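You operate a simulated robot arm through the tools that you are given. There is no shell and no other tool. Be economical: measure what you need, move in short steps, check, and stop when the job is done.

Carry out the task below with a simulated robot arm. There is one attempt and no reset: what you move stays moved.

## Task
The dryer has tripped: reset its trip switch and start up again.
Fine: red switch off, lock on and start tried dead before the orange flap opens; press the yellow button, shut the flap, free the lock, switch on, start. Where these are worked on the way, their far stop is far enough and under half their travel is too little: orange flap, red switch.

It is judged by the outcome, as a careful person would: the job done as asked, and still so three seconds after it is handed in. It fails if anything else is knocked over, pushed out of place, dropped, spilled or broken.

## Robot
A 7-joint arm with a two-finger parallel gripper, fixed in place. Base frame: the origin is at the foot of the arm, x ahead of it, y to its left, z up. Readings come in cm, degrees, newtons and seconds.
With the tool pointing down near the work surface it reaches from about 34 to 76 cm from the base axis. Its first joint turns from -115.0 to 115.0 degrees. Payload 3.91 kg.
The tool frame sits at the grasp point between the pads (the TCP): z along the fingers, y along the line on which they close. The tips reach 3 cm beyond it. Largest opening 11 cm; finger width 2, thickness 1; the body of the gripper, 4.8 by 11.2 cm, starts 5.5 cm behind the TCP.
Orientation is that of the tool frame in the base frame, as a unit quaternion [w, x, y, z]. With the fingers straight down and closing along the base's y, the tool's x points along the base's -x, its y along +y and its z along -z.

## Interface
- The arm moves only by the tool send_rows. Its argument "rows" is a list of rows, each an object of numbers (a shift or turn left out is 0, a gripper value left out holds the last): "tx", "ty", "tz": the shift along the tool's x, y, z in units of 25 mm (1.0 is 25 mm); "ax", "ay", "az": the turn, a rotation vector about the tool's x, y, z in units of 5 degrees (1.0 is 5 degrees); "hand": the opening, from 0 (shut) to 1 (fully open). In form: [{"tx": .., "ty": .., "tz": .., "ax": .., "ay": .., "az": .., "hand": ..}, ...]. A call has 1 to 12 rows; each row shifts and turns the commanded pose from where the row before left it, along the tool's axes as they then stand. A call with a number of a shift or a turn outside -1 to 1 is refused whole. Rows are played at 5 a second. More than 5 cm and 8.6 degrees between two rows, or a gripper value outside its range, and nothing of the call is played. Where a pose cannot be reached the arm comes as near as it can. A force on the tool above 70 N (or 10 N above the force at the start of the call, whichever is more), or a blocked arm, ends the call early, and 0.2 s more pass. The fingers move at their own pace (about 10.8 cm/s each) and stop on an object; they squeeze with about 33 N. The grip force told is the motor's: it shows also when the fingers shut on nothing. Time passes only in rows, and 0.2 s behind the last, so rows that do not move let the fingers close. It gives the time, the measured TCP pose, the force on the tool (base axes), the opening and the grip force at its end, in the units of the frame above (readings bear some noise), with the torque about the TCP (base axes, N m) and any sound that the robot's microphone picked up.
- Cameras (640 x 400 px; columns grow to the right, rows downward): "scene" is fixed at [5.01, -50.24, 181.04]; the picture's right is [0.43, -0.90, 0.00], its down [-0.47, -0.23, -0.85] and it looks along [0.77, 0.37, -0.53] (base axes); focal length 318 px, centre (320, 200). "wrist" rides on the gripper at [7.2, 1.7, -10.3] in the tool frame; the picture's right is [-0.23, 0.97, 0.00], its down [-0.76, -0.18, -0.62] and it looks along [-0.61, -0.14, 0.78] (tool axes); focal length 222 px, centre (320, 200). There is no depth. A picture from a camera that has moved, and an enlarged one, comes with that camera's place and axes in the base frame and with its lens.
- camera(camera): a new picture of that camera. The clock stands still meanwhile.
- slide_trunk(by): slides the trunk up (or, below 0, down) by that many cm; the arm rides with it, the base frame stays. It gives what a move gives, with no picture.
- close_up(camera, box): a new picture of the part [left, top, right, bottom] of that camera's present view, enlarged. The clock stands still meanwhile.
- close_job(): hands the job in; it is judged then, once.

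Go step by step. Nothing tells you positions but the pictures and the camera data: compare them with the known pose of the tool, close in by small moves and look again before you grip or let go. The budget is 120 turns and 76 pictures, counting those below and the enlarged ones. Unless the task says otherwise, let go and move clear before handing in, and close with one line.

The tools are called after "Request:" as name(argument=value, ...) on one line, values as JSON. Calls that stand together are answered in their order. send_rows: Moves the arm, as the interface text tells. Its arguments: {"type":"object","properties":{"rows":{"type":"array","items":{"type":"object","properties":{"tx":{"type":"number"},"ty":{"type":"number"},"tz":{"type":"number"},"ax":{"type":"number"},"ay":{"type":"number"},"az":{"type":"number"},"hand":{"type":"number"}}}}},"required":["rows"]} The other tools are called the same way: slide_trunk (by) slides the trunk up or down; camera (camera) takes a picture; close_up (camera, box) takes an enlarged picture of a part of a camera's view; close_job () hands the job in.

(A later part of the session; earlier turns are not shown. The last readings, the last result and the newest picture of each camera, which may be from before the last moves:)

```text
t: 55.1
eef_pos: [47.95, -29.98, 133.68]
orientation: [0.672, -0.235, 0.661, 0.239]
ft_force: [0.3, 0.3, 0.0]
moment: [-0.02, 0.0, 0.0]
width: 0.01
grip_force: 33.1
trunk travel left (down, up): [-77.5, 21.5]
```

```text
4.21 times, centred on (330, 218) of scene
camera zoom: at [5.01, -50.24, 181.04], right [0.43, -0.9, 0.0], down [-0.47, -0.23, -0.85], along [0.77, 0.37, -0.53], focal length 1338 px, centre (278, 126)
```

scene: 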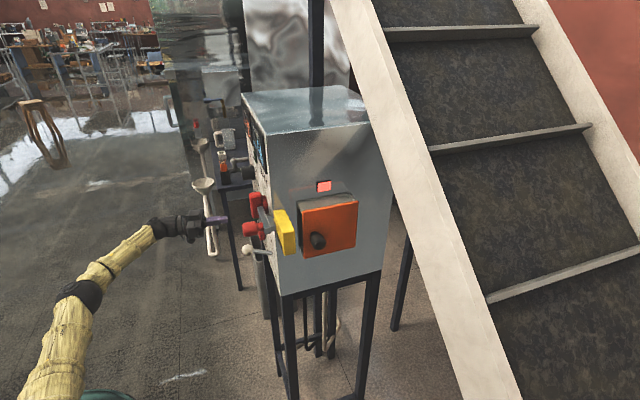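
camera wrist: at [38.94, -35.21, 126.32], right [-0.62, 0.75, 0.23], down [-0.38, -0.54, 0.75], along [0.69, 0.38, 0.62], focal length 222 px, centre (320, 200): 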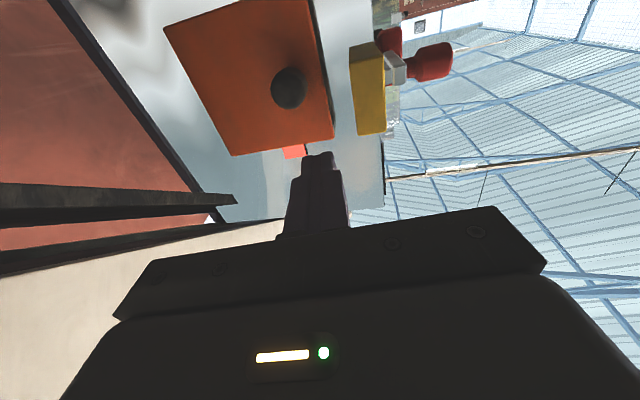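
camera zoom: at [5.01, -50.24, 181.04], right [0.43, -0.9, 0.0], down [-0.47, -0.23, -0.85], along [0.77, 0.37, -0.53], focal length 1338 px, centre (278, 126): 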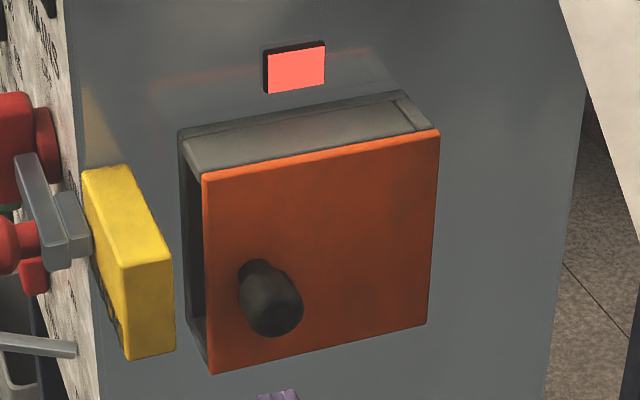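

The flap is hinged on its right side with the knob on the left. I'll pull the knob with the fingers above and below it, so it can yaw freely between them. Aligning first.

Request:
send_rows(rows=[{"ty": -0.52, "tx": 0.56, "hand": 0.6}, {"ty": -0.52, "tx": 0.56}, {"az": 1}, {"az": 1}, {"az": 1}, {"az": 1}, {"az": 1}, {"az": 1}, {"az": 1}, {"az": 1}, {"az": 1}, {"az": 1}])

Request:
send_rows(rows=[{"az": 1}, {"az": 1}, {"az": 1}, {"az": 1}, {"az": 1}, {"az": 1}, {"az": 1}, {"az": 1}])

Request:
camera(camera="wrist")

Request:
close_up(camera="scene", box=[240, 160, 400, 280])

```text
t: 57.8
eef_pos: [49.45, -32.04, 130.81]
orientation: [0.509, 0.067, 0.697, 0.5]
ft_force: [-0.3, 0.4, -0.2]
moment: [-0.01, -0.03, 0.01]
width: 6.61
grip_force: 0.0
trunk travel left (down, up): [-77.5, 21.5]
```

```text
t: 59.5
eef_pos: [49.55, -31.98, 130.88]
orientation: [0.306, 0.302, 0.633, 0.643]
ft_force: [0.2, 0.0, 1.2]
moment: [0.0, 0.02, 0.04]
width: 6.6
grip_force: 0.2
trunk travel left (down, up): [-77.5, 21.5]
```

```text
36 pictures are left
camera wrist: at [36.99, -32.95, 132.44], right [0.13, -0.19, 0.97], down [0.0, -0.98, -0.19], along [0.99, 0.02, -0.13], focal length 222 px, centre (320, 200)
```

wrist: 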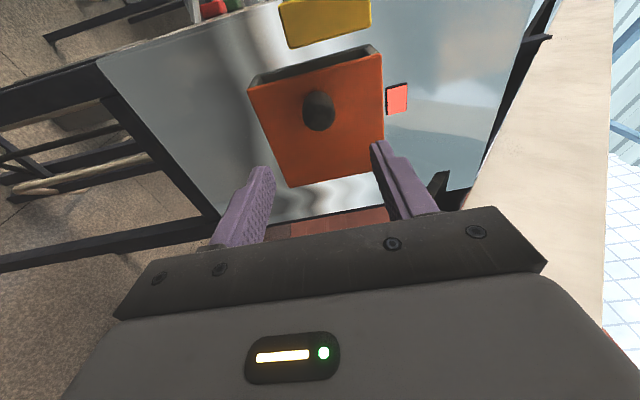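

```text
3.33 times, centred on (320, 220) of scene
camera zoom: at [5.01, -50.24, 181.04], right [0.43, -0.9, 0.0], down [-0.47, -0.23, -0.85], along [0.77, 0.37, -0.53], focal length 1059 px, centre (320, 133)
```

zoom: 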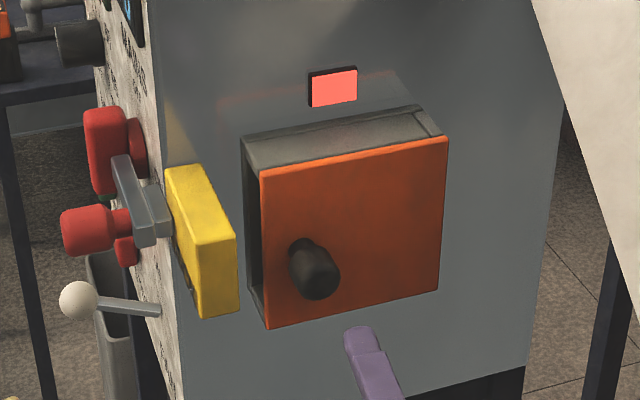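

Aligned on the knob axis, about 14 cm away. Advancing in two stages.

Request:
send_rows(rows=[{"tz": 0.8}, {"tz": 0.8}, {"tz": 0.8}, {"tz": 0.8}, {"tz": 0.8}])

Request:
camera(camera="wrist")

Request:
close_up(camera="scene", box=[240, 160, 400, 280])

```text
t: 60.8
eef_pos: [57.72, -25.71, 130.89]
orientation: [0.307, 0.302, 0.632, 0.644]
ft_force: [0.0, 0.4, -0.4]
moment: [-0.01, 0.0, 0.0]
width: 6.6
grip_force: 0.1
trunk travel left (down, up): [-77.5, 21.5]
```

```text
34 pictures are left
camera wrist: at [45.03, -26.67, 132.52], right [0.13, -0.19, 0.97], down [0.0, -0.98, -0.19], along [0.99, 0.02, -0.13], focal length 222 px, centre (320, 200)
```

wrist: 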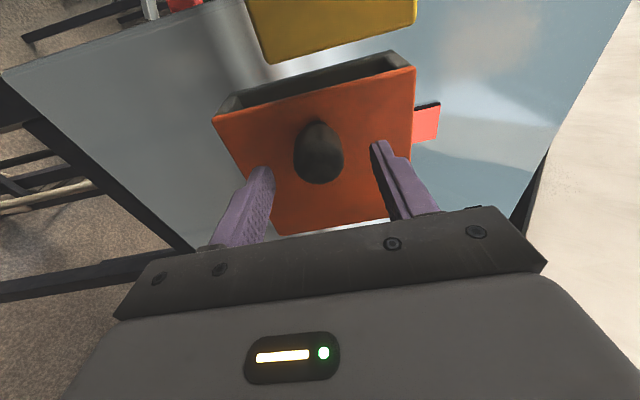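

```text
3.33 times, centred on (320, 220) of scene
camera zoom: at [5.01, -50.24, 181.04], right [0.43, -0.9, 0.0], down [-0.47, -0.23, -0.85], along [0.77, 0.37, -0.53], focal length 1059 px, centre (320, 133)
```

zoom: 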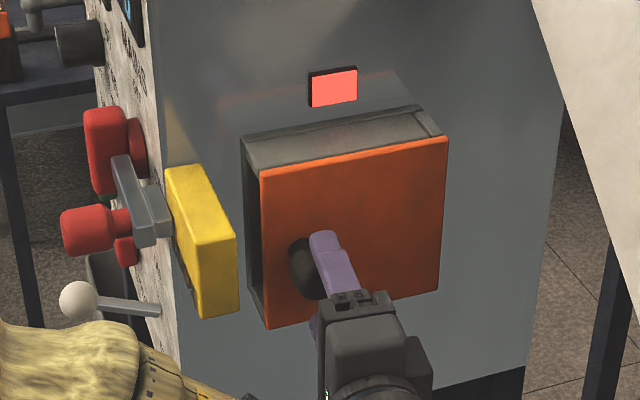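

Request:
send_rows(rows=[{"tz": 0.6}, {"tz": 0.6}, {"hand": 0}, {}, {}, {}])

Request:
camera(camera="wrist")

```text
t: 62.1
eef_pos: [59.81, -23.85, 130.97]
orientation: [0.305, 0.302, 0.634, 0.643]
ft_force: [-6.3, 4.7, -19.6]
moment: [-0.2, 0.2, 0.14]
width: 3.33
grip_force: 45.4
trunk travel left (down, up): [-77.5, 21.5]
```

```text
32 pictures are left
camera wrist: at [47.26, -24.78, 132.56], right [0.13, -0.19, 0.97], down [0.0, -0.98, -0.19], along [0.99, 0.02, -0.13], focal length 222 px, centre (320, 200)
```

wrist: 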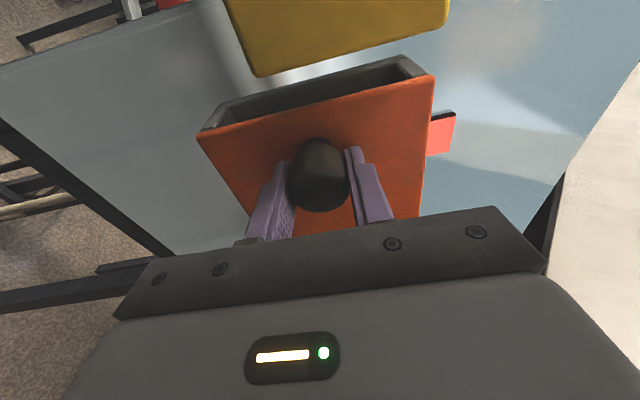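

The knob is gripped. I'll pull it out along the arc (hinge about 11 cm to the right).

Request:
send_rows(rows=[{"tx": -0.05, "tz": -0.37}, {"tx": -0.15, "tz": -0.37}])

```text
t: 62.8
eef_pos: [58.9, -25.43, 130.93]
orientation: [0.306, 0.302, 0.634, 0.643]
ft_force: [4.3, 8.9, -17.9]
moment: [-0.07, 0.02, 1.19]
width: 3.34
grip_force: 44.7
trunk travel left (down, up): [-77.5, 21.5]
```

Request:
send_rows(rows=[{"tx": -0.17, "tz": -0.35}, {"tx": -0.17, "tz": -0.35}, {"tx": -0.22, "tz": -0.32}, {"tx": -0.22, "tz": -0.32}])

Request:
camera(camera="wrist")

```text
t: 63.8
eef_pos: [57.41, -29.02, 130.87]
orientation: [0.305, 0.302, 0.634, 0.643]
ft_force: [9.4, 8.3, -8.9]
moment: [-0.09, -0.01, 1.15]
width: 3.34
grip_force: 44.6
trunk travel left (down, up): [-77.5, 21.5]
```

```text
31 pictures are left
camera wrist: at [44.88, -29.87, 132.51], right [0.13, -0.19, 0.97], down [0.0, -0.98, -0.19], along [0.99, 0.02, -0.13], focal length 222 px, centre (320, 200)
```

wrist: 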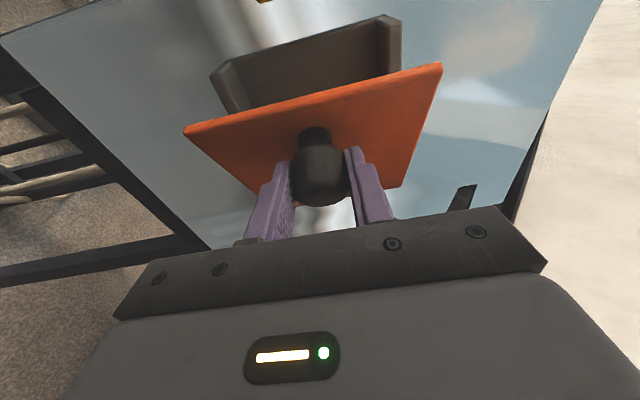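

Request:
send_rows(rows=[{"tx": -0.24, "tz": -0.26}, {"tx": -0.26, "tz": -0.23}, {"tx": -0.28, "tz": -0.21}, {"tx": -0.28, "tz": -0.2}])

Request:
camera(camera="wrist")

```text
t: 64.8
eef_pos: [57.13, -32.4, 130.96]
orientation: [0.307, 0.3, 0.634, 0.644]
ft_force: [-0.9, 10.3, -7.7]
moment: [-0.1, 0.01, 1.45]
width: 3.33
grip_force: 44.8
trunk travel left (down, up): [-77.5, 21.5]
```

```text
30 pictures are left
camera wrist: at [44.56, -33.33, 132.5], right [0.13, -0.19, 0.97], down [0.0, -0.98, -0.19], along [0.99, 0.02, -0.13], focal length 222 px, centre (320, 200)
```

wrist: 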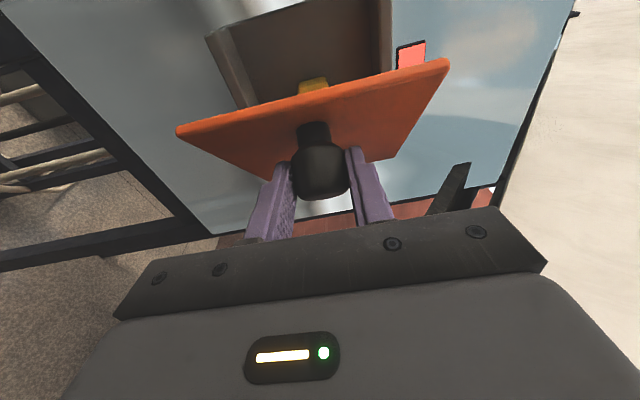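

The yellow button is visible inside. I'll carry on opening while yawing the tool along with the flap.

Request:
send_rows(rows=[{"ay": 1, "tx": -0.29, "tz": -0.2}, {"ay": 1, "tx": -0.29, "tz": -0.2}, {"ay": 1, "tx": -0.28, "tz": -0.2}, {"ay": 1, "tx": -0.28, "tz": -0.2}])

```text
t: 65.8
eef_pos: [58.26, -35.85, 130.99]
orientation: [0.193, 0.186, 0.676, 0.686]
ft_force: [21.4, -2.6, 15.8]
moment: [0.44, -0.13, -1.62]
width: 3.34
grip_force: 45.0
trunk travel left (down, up): [-77.5, 21.5]
```

Request:
send_rows(rows=[{"ay": 1, "tx": -0.32, "tz": -0.16}, {"ay": 1, "tx": -0.32, "tz": -0.18}, {"ay": 1, "tx": -0.32, "tz": -0.19}, {"ay": 1, "tx": -0.32, "tz": -0.19}])

Request:
camera(camera="wrist")

Request:
close_up(camera="scene", box=[240, 150, 400, 290])

```text
t: 66.8
eef_pos: [54.34, -31.77, 128.25]
orientation: [0.072, 0.063, 0.699, 0.708]
ft_force: [0.3, 0.0, 0.2]
moment: [-0.02, 0.03, -0.03]
width: 0.03
grip_force: 37.7
out of reach, approached as far as the arm can: row 1, 2, 3, 4
trunk travel left (down, up): [-77.5, 21.5]
```

```text
29 pictures are left
camera wrist: at [45.34, -40.53, 129.73], right [0.21, -0.05, 0.98], down [0.63, -0.76, -0.18], along [0.75, 0.65, -0.12], focal length 222 px, centre (320, 200)
```

wrist: 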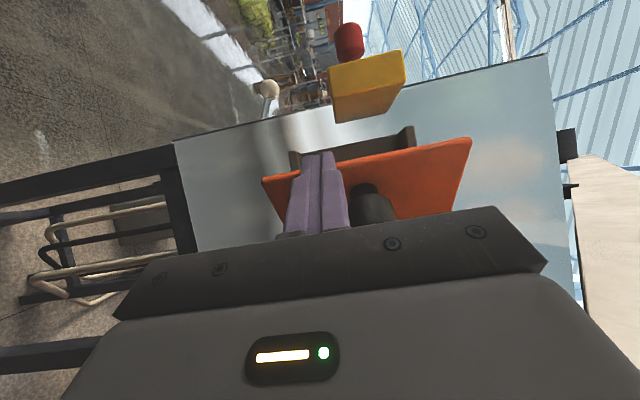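

```text
2.86 times, centred on (320, 220) of scene
camera zoom: at [5.01, -50.24, 181.04], right [0.43, -0.9, 0.0], down [-0.47, -0.23, -0.85], along [0.77, 0.37, -0.53], focal length 908 px, centre (320, 143)
```

zoom: 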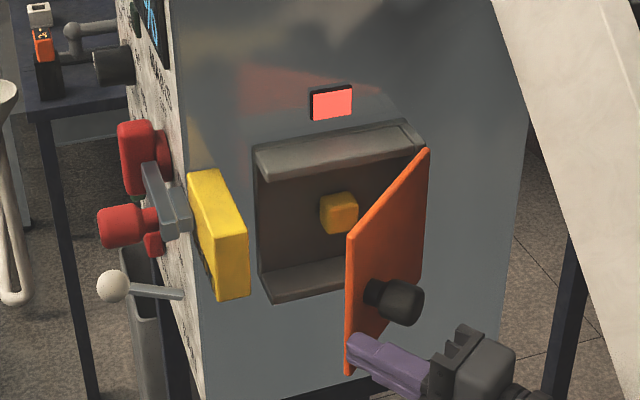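

The hand slipped off at its reach limit, with the flap staying about 65° open. I'll go inside the flap and push it open from behind. First I'll move left, turn back to a comfortable heading and look.

Request:
send_rows(rows=[{"tz": -1}, {"tx": 1}, {"ay": -1}, {"ay": -1}, {"ay": -1}, {"ay": -1}, {"ay": -1}, {"ay": -1}, {"ay": -1}, {"ay": -1}, {"ay": -1}, {"ay": -1}])

Request:
camera(camera="wrist")

```text
t: 69.3
eef_pos: [50.63, -32.43, 127.71]
orientation: [0.362, 0.357, 0.603, 0.615]
ft_force: [-0.8, -1.0, 0.0]
moment: [0.02, -0.01, 0.02]
width: 0.0
grip_force: 37.8
out of reach, approached as far as the arm can: row 1
trunk travel left (down, up): [-77.5, 21.5]
```

```text
27 pictures are left
camera wrist: at [38.15, -31.06, 129.34], right [0.1, -0.21, 0.97], down [-0.17, -0.97, -0.19], along [0.98, -0.15, -0.13], focal length 222 px, centre (320, 200)
```

wrist: 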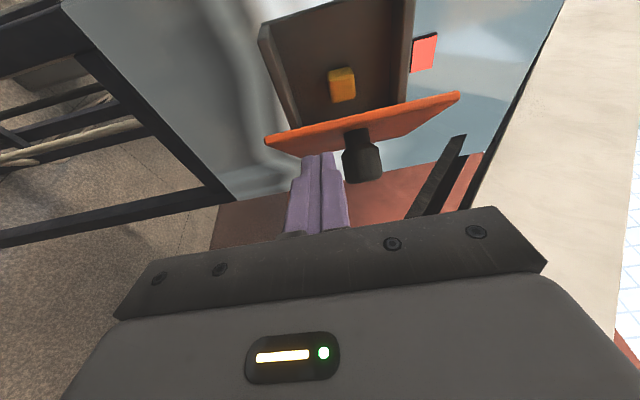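

The flap now lies about along x near y≈-28. I'll move left and up, then in behind it.

Request:
send_rows(rows=[{"tx": 0.8, "ty": 0.5}, {"tx": 0.8, "ty": 0.5}, {"tx": 0.8}, {"tz": 0.6}, {"tz": 0.6}])

Request:
camera(camera="wrist")

Request:
close_up(camera="scene", box=[240, 150, 400, 290])

```text
t: 70.5
eef_pos: [50.18, -25.69, 130.51]
orientation: [0.362, 0.356, 0.603, 0.615]
ft_force: [0.7, -1.0, 0.2]
moment: [-0.02, 0.04, 0.0]
width: 0.0
grip_force: 37.7
trunk travel left (down, up): [-77.5, 21.5]
```

```text
26 pictures are left
camera wrist: at [37.67, -24.46, 132.05], right [0.1, -0.21, 0.97], down [-0.17, -0.97, -0.19], along [0.98, -0.15, -0.13], focal length 222 px, centre (320, 200)
```

wrist: 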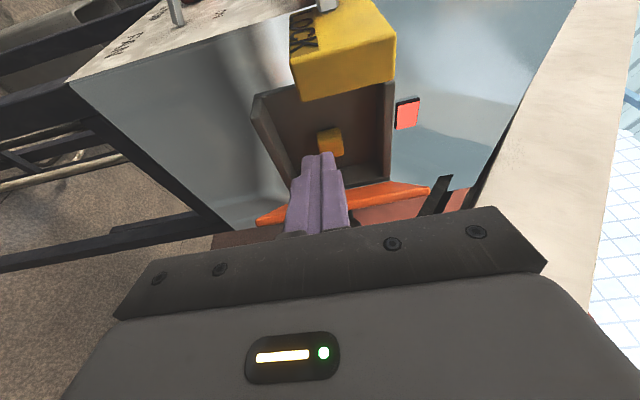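

```text
2.86 times, centred on (320, 220) of scene
camera zoom: at [5.01, -50.24, 181.04], right [0.43, -0.9, 0.0], down [-0.47, -0.23, -0.85], along [0.77, 0.37, -0.53], focal length 908 px, centre (320, 143)
```

zoom: 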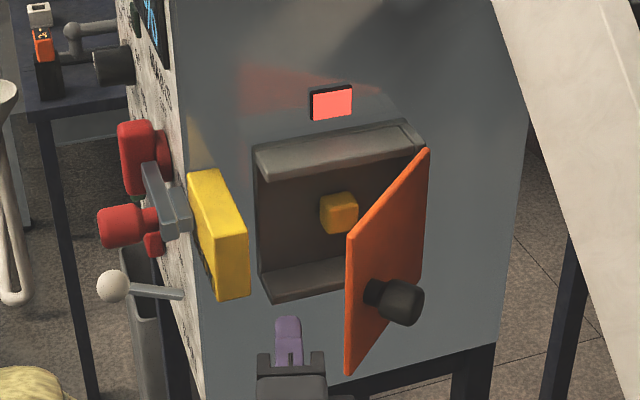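

The tool is inside the flap. I'll go 6 cm further in, then push sideways to swing the flap open.

Request:
send_rows(rows=[{"tz": 0.6}, {"tz": 0.6}, {"tz": 0.6}, {"tz": 0.6}, {"tx": -0.6, "ay": -1}, {"tx": -0.6, "ay": -1}, {"tx": -0.6}, {"tx": -0.6}])

Request:
camera(camera="wrist")

```text
t: 72.3
eef_pos: [57.84, -28.4, 130.48]
orientation: [0.412, 0.409, 0.57, 0.581]
ft_force: [-0.5, 0.1, 0.0]
moment: [0.03, 0.02, -0.03]
width: 0.01
grip_force: 37.3
trunk travel left (down, up): [-77.5, 21.5]
```

```text
24 pictures are left
camera wrist: at [45.8, -24.94, 132.02], right [0.06, -0.23, 0.97], down [-0.34, -0.92, -0.19], along [0.94, -0.32, -0.13], focal length 222 px, centre (320, 200)
```

wrist: 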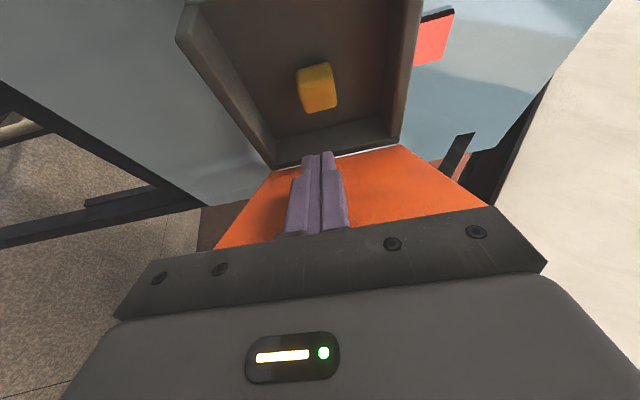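

Request:
send_rows(rows=[{"tx": -0.5}, {"tx": -0.5}, {"tx": -0.5}, {"tx": -0.5}])

Request:
send_rows(rows=[{"tx": -0.4}, {"tx": -0.4}, {"tx": -0.4}])

Request:
close_up(camera="scene", box=[240, 150, 400, 290])

```text
t: 73.3
eef_pos: [59.58, -33.18, 130.38]
orientation: [0.413, 0.409, 0.57, 0.581]
ft_force: [-0.2, 0.4, -0.5]
moment: [-0.02, -0.01, -0.02]
width: 0.0
grip_force: 37.3
trunk travel left (down, up): [-77.5, 21.5]
```

```text
t: 74.2
eef_pos: [60.64, -36.05, 130.35]
orientation: [0.412, 0.409, 0.57, 0.581]
ft_force: [-0.3, 0.3, -0.1]
moment: [-0.01, 0.01, -0.01]
width: 0.02
grip_force: 38.0
trunk travel left (down, up): [-77.5, 21.5]
```

```text
2.86 times, centred on (320, 220) of scene
camera zoom: at [5.01, -50.24, 181.04], right [0.43, -0.9, 0.0], down [-0.47, -0.23, -0.85], along [0.77, 0.37, -0.53], focal length 908 px, centre (320, 143)
```

zoom: 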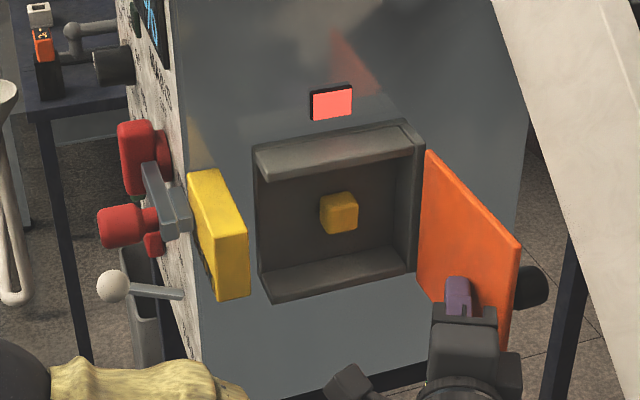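

The flap swings freely and is now past 90°. Pushing on to feel its stop.

Request:
send_rows(rows=[{"tx": -0.4}, {"tx": -0.4}, {"tx": -0.4}, {"tx": -0.4}])

Request:
close_up(camera="scene", box=[240, 150, 400, 290])

```text
t: 75.2
eef_pos: [61.97, -39.71, 130.37]
orientation: [0.413, 0.409, 0.57, 0.581]
ft_force: [0.3, 0.5, -0.2]
moment: [-0.01, 0.02, -0.02]
width: 0.0
grip_force: 37.7
trunk travel left (down, up): [-77.5, 21.5]
```

```text
2.86 times, centred on (320, 220) of scene
camera zoom: at [5.01, -50.24, 181.04], right [0.43, -0.9, 0.0], down [-0.47, -0.23, -0.85], along [0.77, 0.37, -0.53], focal length 908 px, centre (320, 143)
```

zoom: 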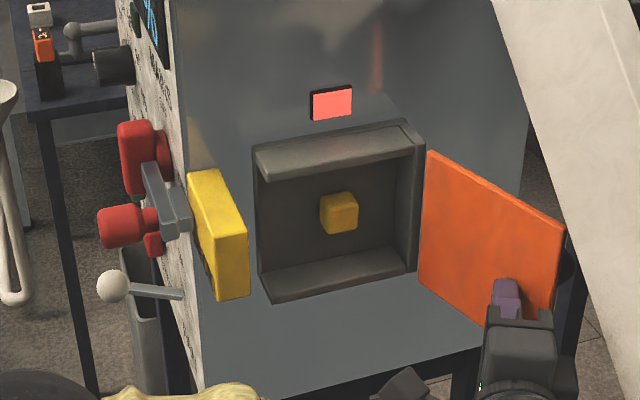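

Request:
send_rows(rows=[{"tx": -0.3}, {"tx": -0.3}, {"tx": -0.3}, {"tx": -0.3}])

Request:
close_up(camera="scene", box=[240, 150, 400, 290])

```text
t: 76.2
eef_pos: [62.94, -42.51, 130.2]
orientation: [0.412, 0.41, 0.57, 0.581]
ft_force: [-0.4, 0.2, 0.5]
moment: [0.04, 0.03, 0.02]
width: 0.0
grip_force: 37.7
trunk travel left (down, up): [-77.5, 21.5]
```

```text
2.86 times, centred on (320, 220) of scene
camera zoom: at [5.01, -50.24, 181.04], right [0.43, -0.9, 0.0], down [-0.47, -0.23, -0.85], along [0.77, 0.37, -0.53], focal length 908 px, centre (320, 143)
```

zoom: 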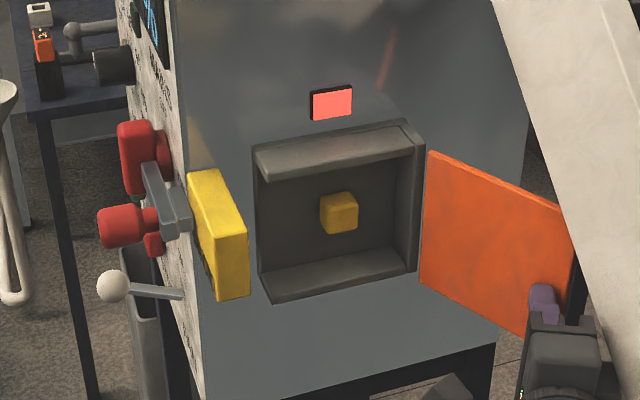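

The flap is well open (about 125°). The yellow reset button is at about (68.5, -21.8, 130.6). Moving in front of it.

Request:
send_rows(rows=[{"tx": 0.9}, {"tx": 0.9}, {"tx": 0.9}, {"tx": 0.9}, {"tx": 0.9}, {"tx": 0.9, "ay": 1}, {"ay": 1}, {"ay": 1}, {"ay": 1}])

Request:
camera(camera="wrist")

```text
t: 78.2
eef_pos: [58.49, -29.76, 130.43]
orientation: [0.307, 0.301, 0.633, 0.644]
ft_force: [-0.1, -0.7, -0.5]
moment: [0.01, 0.04, 0.0]
width: 0.0
grip_force: 38.1
trunk travel left (down, up): [-77.5, 21.5]
```

```text
20 pictures are left
camera wrist: at [45.83, -30.69, 131.94], right [0.13, -0.19, 0.97], down [0.0, -0.98, -0.19], along [0.99, 0.02, -0.13], focal length 222 px, centre (320, 200)
```

wrist: 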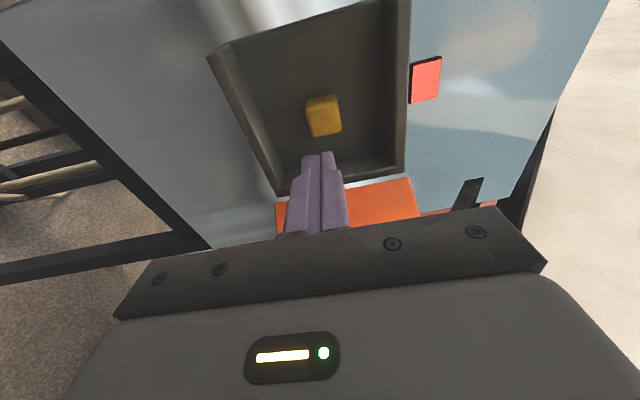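

The button is right on the tool axis, about 9.6 cm ahead of the tips. Pressing, slowly at the end.

Request:
send_rows(rows=[{"tz": 0.8}, {"tz": 0.8}, {"tz": 0.8}, {"tz": 0.7}, {"tz": 0.3}, {"tz": 0.3}, {"tz": 0.2}, {"tz": 0.2}])

```text
t: 80.0
eef_pos: [65.36, -24.24, 130.62]
orientation: [0.31, 0.304, 0.631, 0.643]
ft_force: [-56.5, -21.7, -13.2]
moment: [-0.39, 0.27, 1.1]
width: 0.0
grip_force: 37.7
trunk travel left (down, up): [-77.5, 21.5]
heard: click
```

The reset clicked. I'll withdraw and look at the trip lamp.

Request:
send_rows(rows=[{"tz": -1}, {"tz": -1}, {"tz": -1}, {"tz": -1}, {"tz": -0.4}])

Request:
close_up(camera="scene", box=[220, 140, 420, 300])

```text
t: 81.2
eef_pos: [57.67, -30.22, 130.38]
orientation: [0.307, 0.301, 0.633, 0.644]
ft_force: [-0.4, 0.7, 0.2]
moment: [-0.01, 0.0, -0.02]
width: 0.0
grip_force: 37.6
trunk travel left (down, up): [-77.5, 21.5]
```

```text
2.50 times, centred on (320, 220) of scene
camera zoom: at [5.01, -50.24, 181.04], right [0.43, -0.9, 0.0], down [-0.47, -0.23, -0.85], along [0.77, 0.37, -0.53], focal length 794 px, centre (320, 150)
```

zoom: 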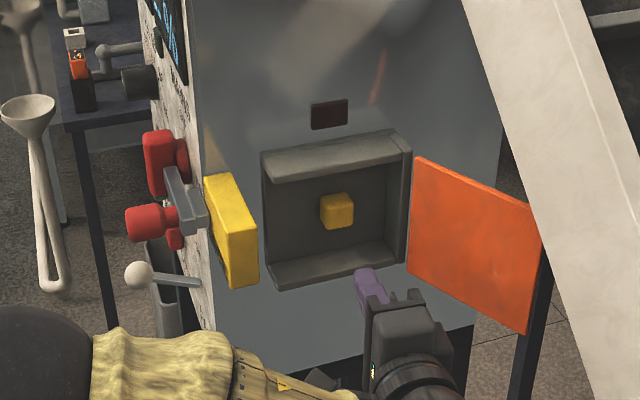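

The trip lamp went dark, so the reset took. To close the flap I'll go round its outer edge and sweep it shut from outside: heading back to 19°, slightly back, then right.

Request:
send_rows(rows=[{"tz": -1}, {"ay": -1, "ty": 0.45}, {"ay": -1, "ty": 0.45}, {"ay": -1, "ty": 0.45}, {"ay": -1, "ty": 0.45}, {"tx": -1}, {"tx": -1}, {"tx": -1}, {"tx": -1}, {"tx": -1}, {"tx": -1}])

Request:
camera(camera="wrist")

Request:
camera(camera="scene")

```text
t: 83.5
eef_pos: [60.86, -46.0, 134.57]
orientation: [0.412, 0.41, 0.57, 0.581]
ft_force: [0.1, 0.0, 0.4]
moment: [0.02, -0.06, 0.03]
width: 0.02
grip_force: 38.4
trunk travel left (down, up): [-77.5, 21.5]
```

```text
18 pictures are left
camera wrist: at [48.68, -42.55, 136.19], right [0.06, -0.23, 0.97], down [-0.34, -0.92, -0.19], along [0.94, -0.32, -0.13], focal length 222 px, centre (320, 200)
```

wrist: 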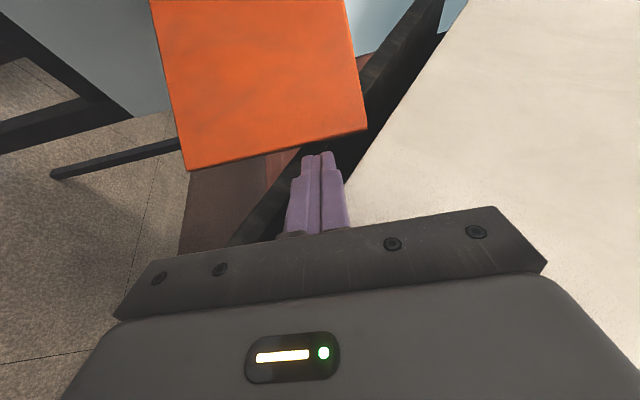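

```text
17 pictures are left
```

scene: 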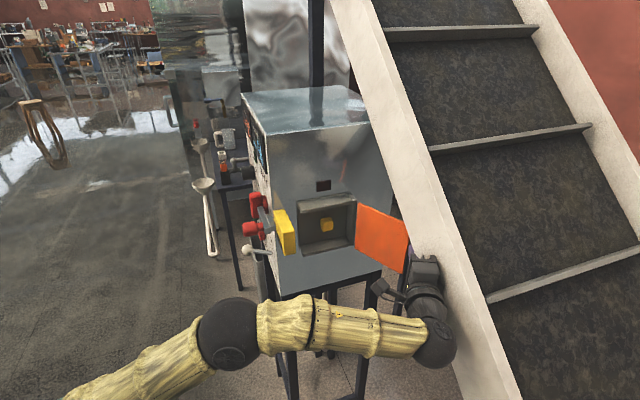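

The conveyor's board is close on the right (its lower edge at about z≈140 near y=-45). So I'll go low, below the flap knob (z≈126.5), where there's more room, and round the flap edge there.

Request:
send_rows(rows=[{"ty": -0.8}, {"ty": -0.8}, {"ty": -0.8}, {"ty": -0.8}, {"tx": -0.8}, {"tx": -0.8}])

Request:
camera(camera="wrist")

```text
t: 85.0
eef_pos: [61.71, -49.33, 126.61]
orientation: [0.411, 0.406, 0.573, 0.582]
ft_force: [-21.9, 28.9, -16.1]
moment: [-0.93, -1.95, -2.45]
width: 0.0
grip_force: 37.8
trunk travel left (down, up): [-77.5, 21.5]
```

```text
16 pictures are left
camera wrist: at [49.69, -45.94, 128.18], right [0.06, -0.22, 0.97], down [-0.33, -0.92, -0.19], along [0.94, -0.31, -0.13], focal length 222 px, centre (320, 200)
```

wrist: 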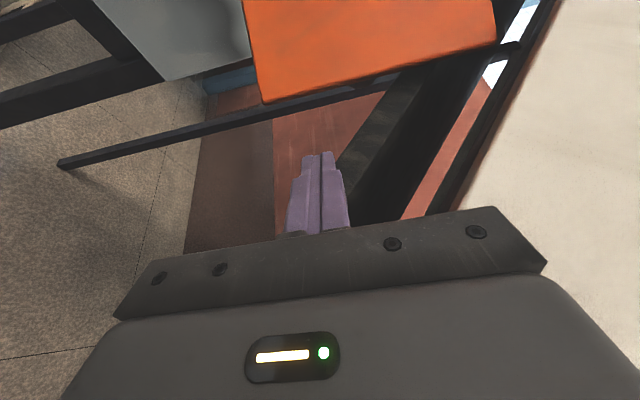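

The gripper body touched the conveyor board lightly. I'll back away to the left at once, then use the hand open and level, so that one finger reaches behind the flap while the body stays clear.

Request:
send_rows(rows=[{"tx": 0.8}, {"tx": 0.8}, {"tx": 0.8}, {"az": -1}, {"az": -1}, {"az": -1}, {"az": -1}, {"az": -1}, {"az": -1}, {"az": -1}, {"az": -1}, {"az": -1}])

Request:
send_rows(rows=[{"az": -1}, {"az": -1}, {"az": -1}, {"az": -1}, {"az": -1}, {"az": -1}, {"az": -1}, {"az": -1}, {"az": -1}, {"hand": 0.82, "tx": 0.5}, {}, {}])

Request:
camera(camera="wrist")

Request:
close_up(camera="scene", box=[280, 140, 520, 340])

```text
t: 87.5
eef_pos: [60.2, -44.01, 126.74]
orientation: [0.604, 0.159, 0.683, 0.378]
ft_force: [0.4, -0.2, 0.0]
moment: [-0.01, -0.03, 0.02]
width: 0.0
grip_force: 37.3
trunk travel left (down, up): [-77.5, 21.5]
```

```text
t: 90.2
eef_pos: [60.01, -44.09, 125.39]
orientation: [0.703, -0.113, 0.691, 0.12]
ft_force: [0.3, 0.0, -0.7]
moment: [-0.01, 0.0, 0.0]
width: 9.01
grip_force: 0.0
trunk travel left (down, up): [-77.5, 21.5]
```

```text
15 pictures are left
camera wrist: at [49.89, -45.8, 118.08], right [-0.32, 0.92, 0.23], down [-0.54, -0.38, 0.75], along [0.78, 0.11, 0.62], focal length 222 px, centre (320, 200)
```

wrist: 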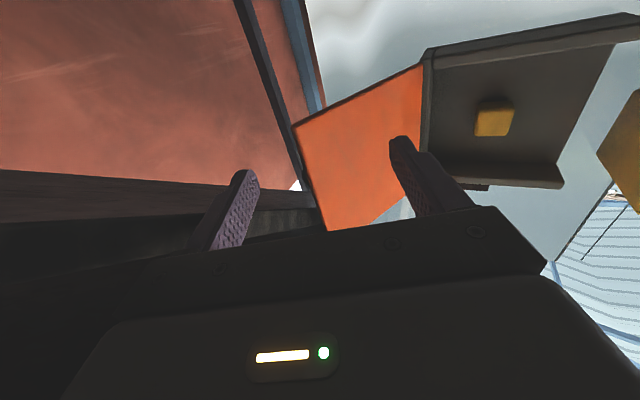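

```text
2.00 times, centred on (400, 240) of scene
camera zoom: at [5.01, -50.24, 181.04], right [0.43, -0.9, 0.0], down [-0.47, -0.23, -0.85], along [0.77, 0.37, -0.53], focal length 636 px, centre (160, 120)
```

zoom: 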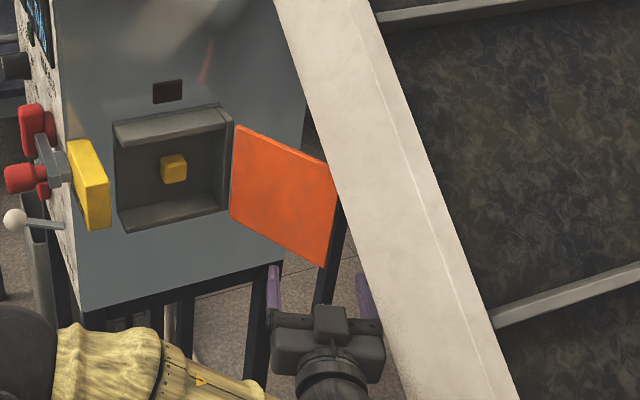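

The flap edge lies between the two fingers. I'll advance 6.5 cm so the outer finger gets behind it, then sweep left.

Request:
send_rows(rows=[{"tz": 0.65}, {"tz": 0.65}, {"tz": 0.65}, {"tz": 0.65}])

Request:
camera(camera="wrist")

```text
t: 91.2
eef_pos: [66.51, -41.91, 125.58]
orientation: [0.703, -0.113, 0.692, 0.12]
ft_force: [-0.1, 0.4, -0.2]
moment: [0.02, -0.02, 0.01]
width: 9.01
grip_force: 0.1
trunk travel left (down, up): [-77.5, 21.5]
```

```text
13 pictures are left
camera wrist: at [56.21, -43.62, 118.21], right [-0.32, 0.92, 0.23], down [-0.54, -0.38, 0.75], along [0.78, 0.11, 0.62], focal length 222 px, centre (320, 200)
```

wrist: 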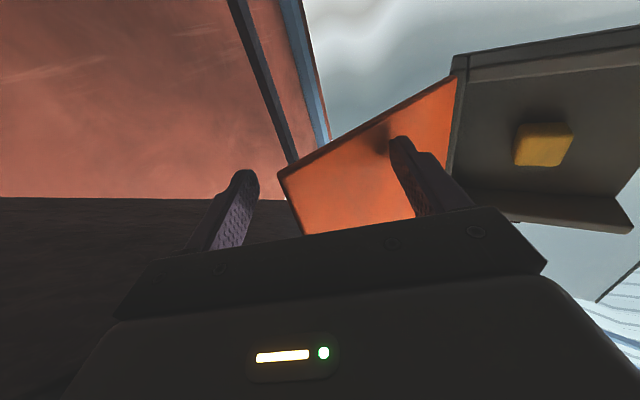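

Request:
send_rows(rows=[{"ty": 0.4, "tz": 0.3}, {"ty": 0.3, "tz": 0.5}, {"ty": 0.4}, {"ty": 0.4}])

Request:
camera(camera="wrist")

```text
t: 92.2
eef_pos: [67.13, -37.8, 125.71]
orientation: [0.703, -0.113, 0.692, 0.119]
ft_force: [0.1, -2.4, 1.2]
moment: [-0.03, -0.03, 0.1]
width: 9.19
grip_force: 1.6
trunk travel left (down, up): [-77.5, 21.5]
```

```text
12 pictures are left
camera wrist: at [56.88, -39.42, 118.32], right [-0.32, 0.92, 0.23], down [-0.54, -0.38, 0.75], along [0.78, 0.11, 0.62], focal length 222 px, centre (320, 200)
```

wrist: 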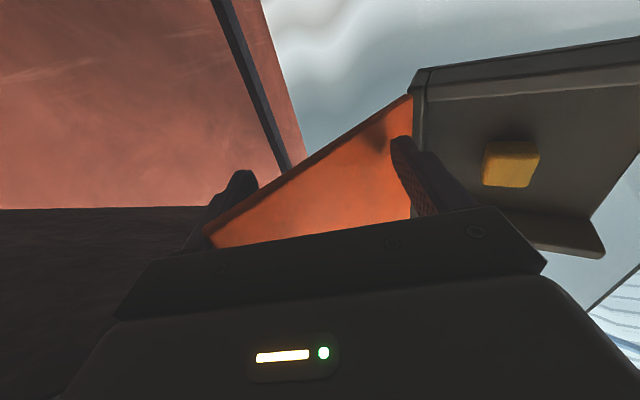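

The flap is swinging with the finger. I'll continue sweeping left parallel to the cabinet side.

Request:
send_rows(rows=[{"ty": 0.5, "tz": -0.22}, {"ty": 0.5, "tz": -0.22}, {"ty": 0.5, "tz": -0.22}, {"ty": 0.5, "tz": -0.2}, {"ty": 0.5, "tz": -0.2}, {"ty": 0.5, "tz": -0.2}, {"ty": 0.5, "tz": -0.2}])

Request:
close_up(camera="scene", box=[240, 140, 440, 300])

```text
t: 93.8
eef_pos: [60.58, -30.52, 125.64]
orientation: [0.703, -0.114, 0.692, 0.119]
ft_force: [0.0, 0.6, 0.3]
moment: [-0.01, 0.0, -0.04]
width: 9.04
grip_force: 0.0
trunk travel left (down, up): [-77.5, 21.5]
```

```text
2.50 times, centred on (340, 220) of scene
camera zoom: at [5.01, -50.24, 181.04], right [0.43, -0.9, 0.0], down [-0.47, -0.23, -0.85], along [0.77, 0.37, -0.53], focal length 794 px, centre (270, 150)
```

zoom: 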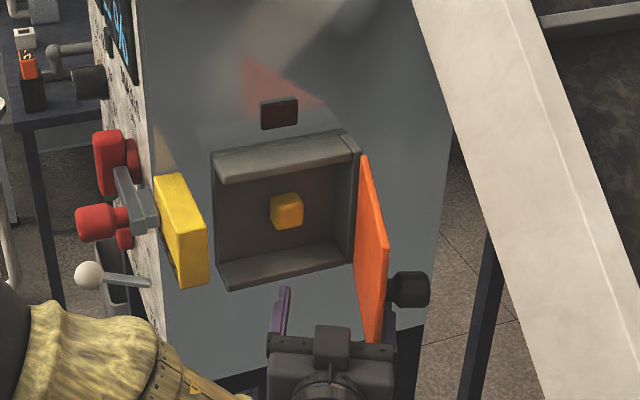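

Request:
send_rows(rows=[{"ty": 0.5, "tz": -0.2}, {"ty": 0.5, "tz": -0.2}, {"ty": 0.5, "tz": -0.2}, {"ty": 0.5, "tz": -0.2}, {"ty": 0.5, "tz": -0.18}])

Request:
close_up(camera="scene", box=[240, 140, 440, 300])

```text
t: 95.0
eef_pos: [56.35, -25.63, 125.57]
orientation: [0.703, -0.114, 0.692, 0.121]
ft_force: [-0.1, -0.3, -0.3]
moment: [-0.01, 0.01, 0.0]
width: 9.01
grip_force: 0.1
trunk travel left (down, up): [-77.5, 21.5]
```

```text
2.50 times, centred on (340, 220) of scene
camera zoom: at [5.01, -50.24, 181.04], right [0.43, -0.9, 0.0], down [-0.47, -0.23, -0.85], along [0.77, 0.37, -0.53], focal length 794 px, centre (270, 150)
```

zoom: 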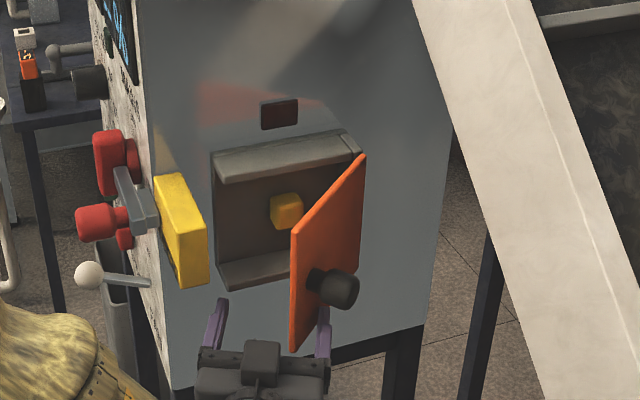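

The flap is at about 55°. One more bit of sweep, then I'll back out, shut the hand and move in front of the flap to push it closed with the fingertips.

Request:
send_rows(rows=[{"ty": 0.5, "tz": -0.15}, {"ty": 0.5, "tz": -0.15}, {"ty": 0.5, "tz": -0.15}, {"tz": -1}, {"tz": -1}, {"tz": -1}, {"tz": -1}, {"ax": -1, "hand": 0}, {"ax": -1}, {"ax": -1}, {"ax": -1}])

Request:
camera(camera="wrist")

```text
t: 97.3
eef_pos: [44.63, -25.59, 125.45]
orientation: [0.672, -0.235, 0.66, 0.239]
ft_force: [0.2, 0.4, 0.4]
moment: [-0.03, 0.04, -0.02]
width: 0.0
grip_force: 32.3
trunk travel left (down, up): [-77.5, 21.5]
```

```text
9 pictures are left
camera wrist: at [35.63, -30.75, 118.14], right [-0.62, 0.75, 0.23], down [-0.38, -0.54, 0.75], along [0.69, 0.38, 0.62], focal length 222 px, centre (320, 200)
```

wrist: 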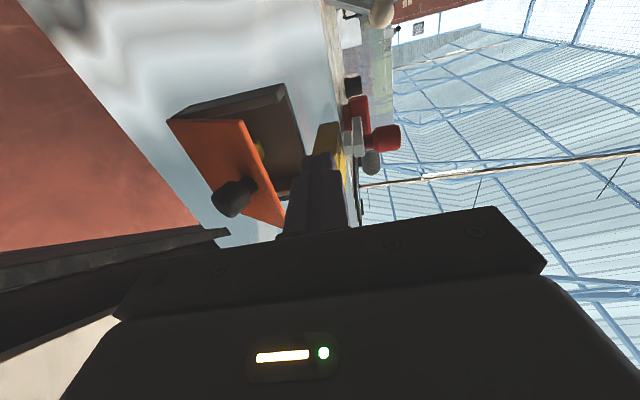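

Request:
send_rows(rows=[{"ty": -1}, {"ty": -1}, {"ty": -1}, {"ty": -1}, {"ty": -1}, {"tz": 0.6}, {"tz": 0.6}, {"tz": 0.6}, {"tz": 0.6}, {"tz": 0.6}, {"tz": 0.6}, {"tz": 0.6}])

Request:
send_rows(rows=[{"tz": 0.4}, {"tz": 0.2}, {"tz": 0.2}, {"tz": 0.2}, {"tz": 0.2}, {"tz": 0.2}])

Request:
close_up(camera="scene", box=[240, 140, 400, 280])

```text
t: 100.0
eef_pos: [60.59, -28.68, 125.73]
orientation: [0.672, -0.234, 0.661, 0.238]
ft_force: [-0.8, 0.6, -0.9]
moment: [-0.02, 0.02, 0.01]
width: 0.0
grip_force: 33.1
trunk travel left (down, up): [-77.5, 21.5]
```

```text
t: 101.3
eef_pos: [63.22, -26.51, 125.74]
orientation: [0.672, -0.235, 0.661, 0.239]
ft_force: [-1.2, -0.8, -0.7]
moment: [-0.04, 0.04, 0.02]
width: 0.0
grip_force: 33.5
trunk travel left (down, up): [-77.5, 21.5]
```

```text
2.86 times, centred on (320, 210) of scene
camera zoom: at [5.01, -50.24, 181.04], right [0.43, -0.9, 0.0], down [-0.47, -0.23, -0.85], along [0.77, 0.37, -0.53], focal length 908 px, centre (320, 171)
```

zoom: 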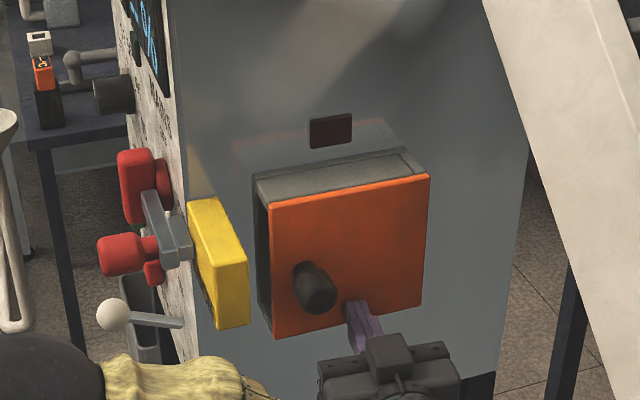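

Nearly shut. Pressing on until it seats.

Request:
send_rows(rows=[{"tz": 0.2}, {"tz": 0.2}, {"tz": 0.2}])

```text
t: 102.2
eef_pos: [63.34, -26.53, 125.84]
orientation: [0.672, -0.232, 0.661, 0.237]
ft_force: [-61.2, -19.7, -17.8]
moment: [-0.58, 0.5, 1.2]
width: 0.0
grip_force: 33.0
trunk travel left (down, up): [-77.5, 21.5]
```

The flap is shut against its stop. I'll back off and return over the top to the panel side, the way I came.

Request:
send_rows(rows=[{"tz": -1}, {"tz": -1}, {"tz": -1}, {"tz": -1}, {"tz": -1}, {"tz": -1}, {"tx": -1}, {"tx": -1}, {"tx": -1}])

Request:
slide_trunk(by=18)

Request:
close_up(camera="scene", box=[240, 140, 400, 280])

```text
t: 104.2
eef_pos: [52.63, -35.09, 133.01]
orientation: [0.672, -0.235, 0.661, 0.238]
ft_force: [0.9, -0.1, 0.2]
moment: [-0.03, -0.01, -0.02]
width: 0.01
grip_force: 33.4
trunk travel left (down, up): [-77.5, 21.5]
```

```text
t: 106.2
eef_pos: [52.75, -35.2, 151.02]
orientation: [0.672, -0.234, 0.661, 0.238]
ft_force: [-0.2, 0.4, -0.6]
moment: [-0.03, 0.01, 0.0]
width: 0.0
grip_force: 32.7
trunk travel left (down, up): [-95.5, 3.5]
```

```text
2.86 times, centred on (320, 210) of scene
camera zoom: at [5.01, -50.24, 181.04], right [0.43, -0.9, 0.0], down [-0.47, -0.23, -0.85], along [0.77, 0.37, -0.53], focal length 908 px, centre (320, 171)
```

zoom: 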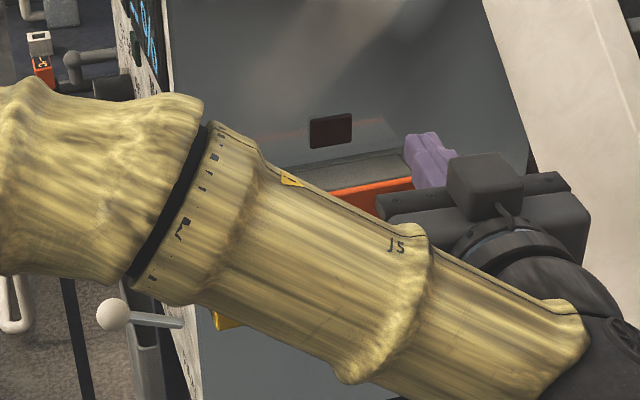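

Request:
send_rows(rows=[{"ty": 0.93}, {"ty": 0.93}, {"ty": 0.93}, {"ty": 0.8, "tz": 0.64}, {"ty": 0.8, "tz": 0.64}, {"ty": 0.8, "tz": 0.64}, {"ty": 0.8, "tz": 0.64}, {"ty": 0.8, "tz": 0.64}, {"ty": 0.8, "tz": 0.64}, {"ty": 0.8, "tz": 0.64}, {"ty": 0.8, "tz": 0.64}, {"ty": 0.8, "tz": 0.64}])

Request:
send_rows(rows=[{"ty": 0.8, "tz": 0.64}, {"ty": 0.8, "tz": 0.64}, {"ty": 0.8, "tz": 0.64}, {"ty": 0.8, "tz": 0.64}, {"ty": 0.8, "tz": 0.64}, {"ty": 0.8, "tz": 0.64}, {"ty": 0.8, "tz": 0.64}, {"ty": 0.8, "tz": 0.64}, {"ty": 0.8, "tz": 0.64}])

Request:
send_rows(rows=[{"ax": 1}, {"ax": 1}, {"ax": 1}, {"ax": 1}, {"ax": 1}, {"ax": 1}, {"ax": 1}, {"ax": 1}, {"ax": 1}])

Request:
send_rows(rows=[{"ax": 1}, {"ax": 1}, {"ax": 1}, {"ax": 1}, {"ax": 1}, {"ax": 1}, {"ax": 1}, {"ax": 1}, {"ax": 1}])

```text
t: 108.8
eef_pos: [48.02, -6.59, 151.24]
orientation: [0.672, -0.235, 0.66, 0.238]
ft_force: [-0.3, 0.5, -1.3]
moment: [-0.01, -0.01, 0.01]
width: 0.0
grip_force: 32.6
trunk travel left (down, up): [-95.5, 3.5]
```

```text
t: 110.8
eef_pos: [48.02, 16.65, 151.46]
orientation: [0.672, -0.234, 0.661, 0.237]
ft_force: [0.1, 0.7, 0.6]
moment: [-0.01, 0.03, 0.03]
width: 0.01
grip_force: 33.4
trunk travel left (down, up): [-95.5, 3.5]
```

```text
t: 112.8
eef_pos: [47.91, 16.29, 151.37]
orientation: [0.71, 0.041, 0.702, -0.033]
ft_force: [-0.9, -0.4, -0.1]
moment: [-0.02, 0.01, -0.03]
width: 0.0
grip_force: 33.0
trunk travel left (down, up): [-95.5, 3.5]
```

```text
t: 114.8
eef_pos: [48.05, 16.25, 151.36]
orientation: [0.641, 0.31, 0.635, -0.298]
ft_force: [0.5, 0.2, 0.0]
moment: [0.0, 0.0, -0.03]
width: 0.0
grip_force: 32.9
trunk travel left (down, up): [-95.5, 3.5]
```

Back at the panel heading. Lowering and lining up with the lock knob again (grip point about (54.2, -5.8, 133.1)).

Request:
slide_trunk(by=-18)

Request:
send_rows(rows=[{"ty": -0.91, "hand": 0.65}, {"ty": -0.91}, {"ty": -0.91}, {"ty": -0.91}, {"tz": 0.9}, {"tz": 0.9}, {"tz": 0.9}, {"tz": 0.9}, {"tz": 0.9}, {"tz": 0.9}])

Request:
camera(camera="wrist")

```text
t: 116.8
eef_pos: [47.9, 16.2, 133.45]
orientation: [0.641, 0.31, 0.636, -0.299]
ft_force: [0.1, -0.3, -0.6]
moment: [-0.02, 0.03, -0.03]
width: 0.0
grip_force: 33.1
trunk travel left (down, up): [-77.5, 21.5]
```

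```text
t: 119.0
eef_pos: [49.41, -0.07, 133.24]
orientation: [0.641, 0.31, 0.636, -0.298]
ft_force: [-0.5, -0.1, 0.8]
moment: [0.01, 0.01, 0.0]
width: 7.14
grip_force: 0.0
trunk travel left (down, up): [-77.5, 21.5]
```

```text
6 pictures are left
camera wrist: at [44.34, 9.16, 126.03], right [0.75, 0.61, 0.24], down [-0.54, 0.36, 0.76], along [0.37, -0.7, 0.6], focal length 222 px, centre (320, 200)
```

wrist: 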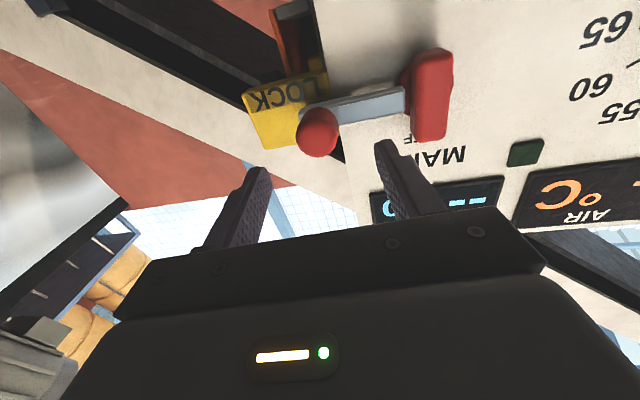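

Aligned. Advancing 7.5 cm, gripping, and sliding the bolt back.

Request:
send_rows(rows=[{"tz": 0.75}, {"tz": 0.75}, {"tz": 0.75}, {"tz": 0.75}, {"hand": 0}, {}, {}, {}])

Request:
send_rows(rows=[{"ty": -0.25}, {"ty": -0.25}, {"ty": -0.25}, {"ty": -0.25}, {"ty": -0.25}])

```text
t: 120.8
eef_pos: [54.08, -6.04, 133.37]
orientation: [0.64, 0.31, 0.636, -0.299]
ft_force: [-8.9, -6.6, -9.2]
moment: [-0.16, -0.2, 0.77]
width: 3.61
grip_force: 45.2
trunk travel left (down, up): [-77.5, 21.5]
```

```text
t: 122.0
eef_pos: [51.89, -8.2, 133.37]
orientation: [0.641, 0.311, 0.634, -0.3]
ft_force: [13.9, -13.1, 13.4]
moment: [0.18, 0.21, 1.17]
width: 3.61
grip_force: 45.0
trunk travel left (down, up): [-77.5, 21.5]
```

Request:
send_rows(rows=[{"ty": -0.2}, {"ty": -0.2}])

```text
t: 122.5
eef_pos: [51.83, -8.17, 133.12]
orientation: [0.643, 0.306, 0.636, -0.296]
ft_force: [40.3, -0.3, 23.8]
moment: [-0.06, -0.16, 1.19]
width: 3.63
grip_force: 45.5
trunk travel left (down, up): [-77.5, 21.5]
```

The bolt is back at its stop. Releasing, retreating, and going to the mains handle (its last grip point was about (63.2, -1.0, 132.4)).

Request:
send_rows(rows=[{"hand": 0.65}, {}, {"tz": -1}, {"tz": -1}, {"tz": -1}, {"tz": -1}, {}])

```text
t: 124.2
eef_pos: [44.67, -0.66, 133.1]
orientation: [0.641, 0.31, 0.636, -0.298]
ft_force: [0.3, 0.1, 0.0]
moment: [0.01, 0.01, 0.01]
width: 7.15
grip_force: 0.0
trunk travel left (down, up): [-77.5, 21.5]
```

Request:
send_rows(rows=[{"ty": 0.943, "hand": 0.55}, {"ty": 0.943}, {"ty": 0.943}, {"ty": 0.943}, {"ty": 0.943, "tx": 0.28}, {"ty": 0.943}, {"tz": 0.8}, {"tz": 0.8}, {"tz": 0.8}])

Request:
camera(camera="wrist")

```text
t: 126.2
eef_pos: [59.44, 3.51, 132.79]
orientation: [0.64, 0.311, 0.635, -0.3]
ft_force: [-0.1, -0.2, 0.4]
moment: [-0.01, -0.01, -0.01]
width: 6.05
grip_force: 0.0
trunk travel left (down, up): [-77.5, 21.5]
```

```text
5 pictures are left
camera wrist: at [54.35, 12.72, 125.54], right [0.75, 0.61, 0.24], down [-0.54, 0.36, 0.76], along [0.37, -0.7, 0.6], focal length 222 px, centre (320, 200)
```

wrist: 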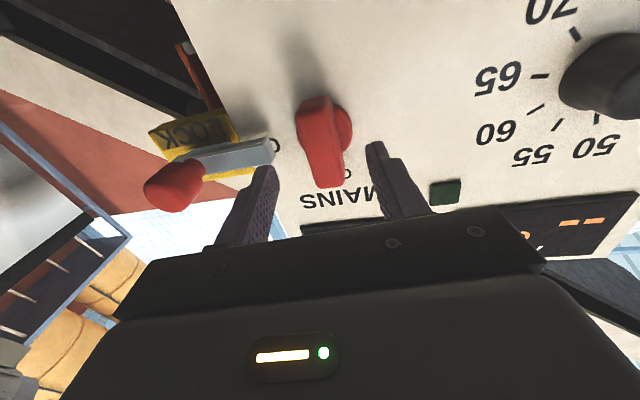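

The bolt is clear and the handle centred. Advancing and gripping.

Request:
send_rows(rows=[{"tz": 0.8}, {"tz": 0.8}, {"tz": 0.75}, {"hand": 0}, {}, {}, {}])

```text
t: 127.8
eef_pos: [63.05, -1.02, 132.78]
orientation: [0.642, 0.309, 0.636, -0.297]
ft_force: [-0.6, -0.6, -3.1]
moment: [-0.22, -0.26, 1.62]
width: 3.05
grip_force: 45.4
trunk travel left (down, up): [-77.5, 21.5]
```

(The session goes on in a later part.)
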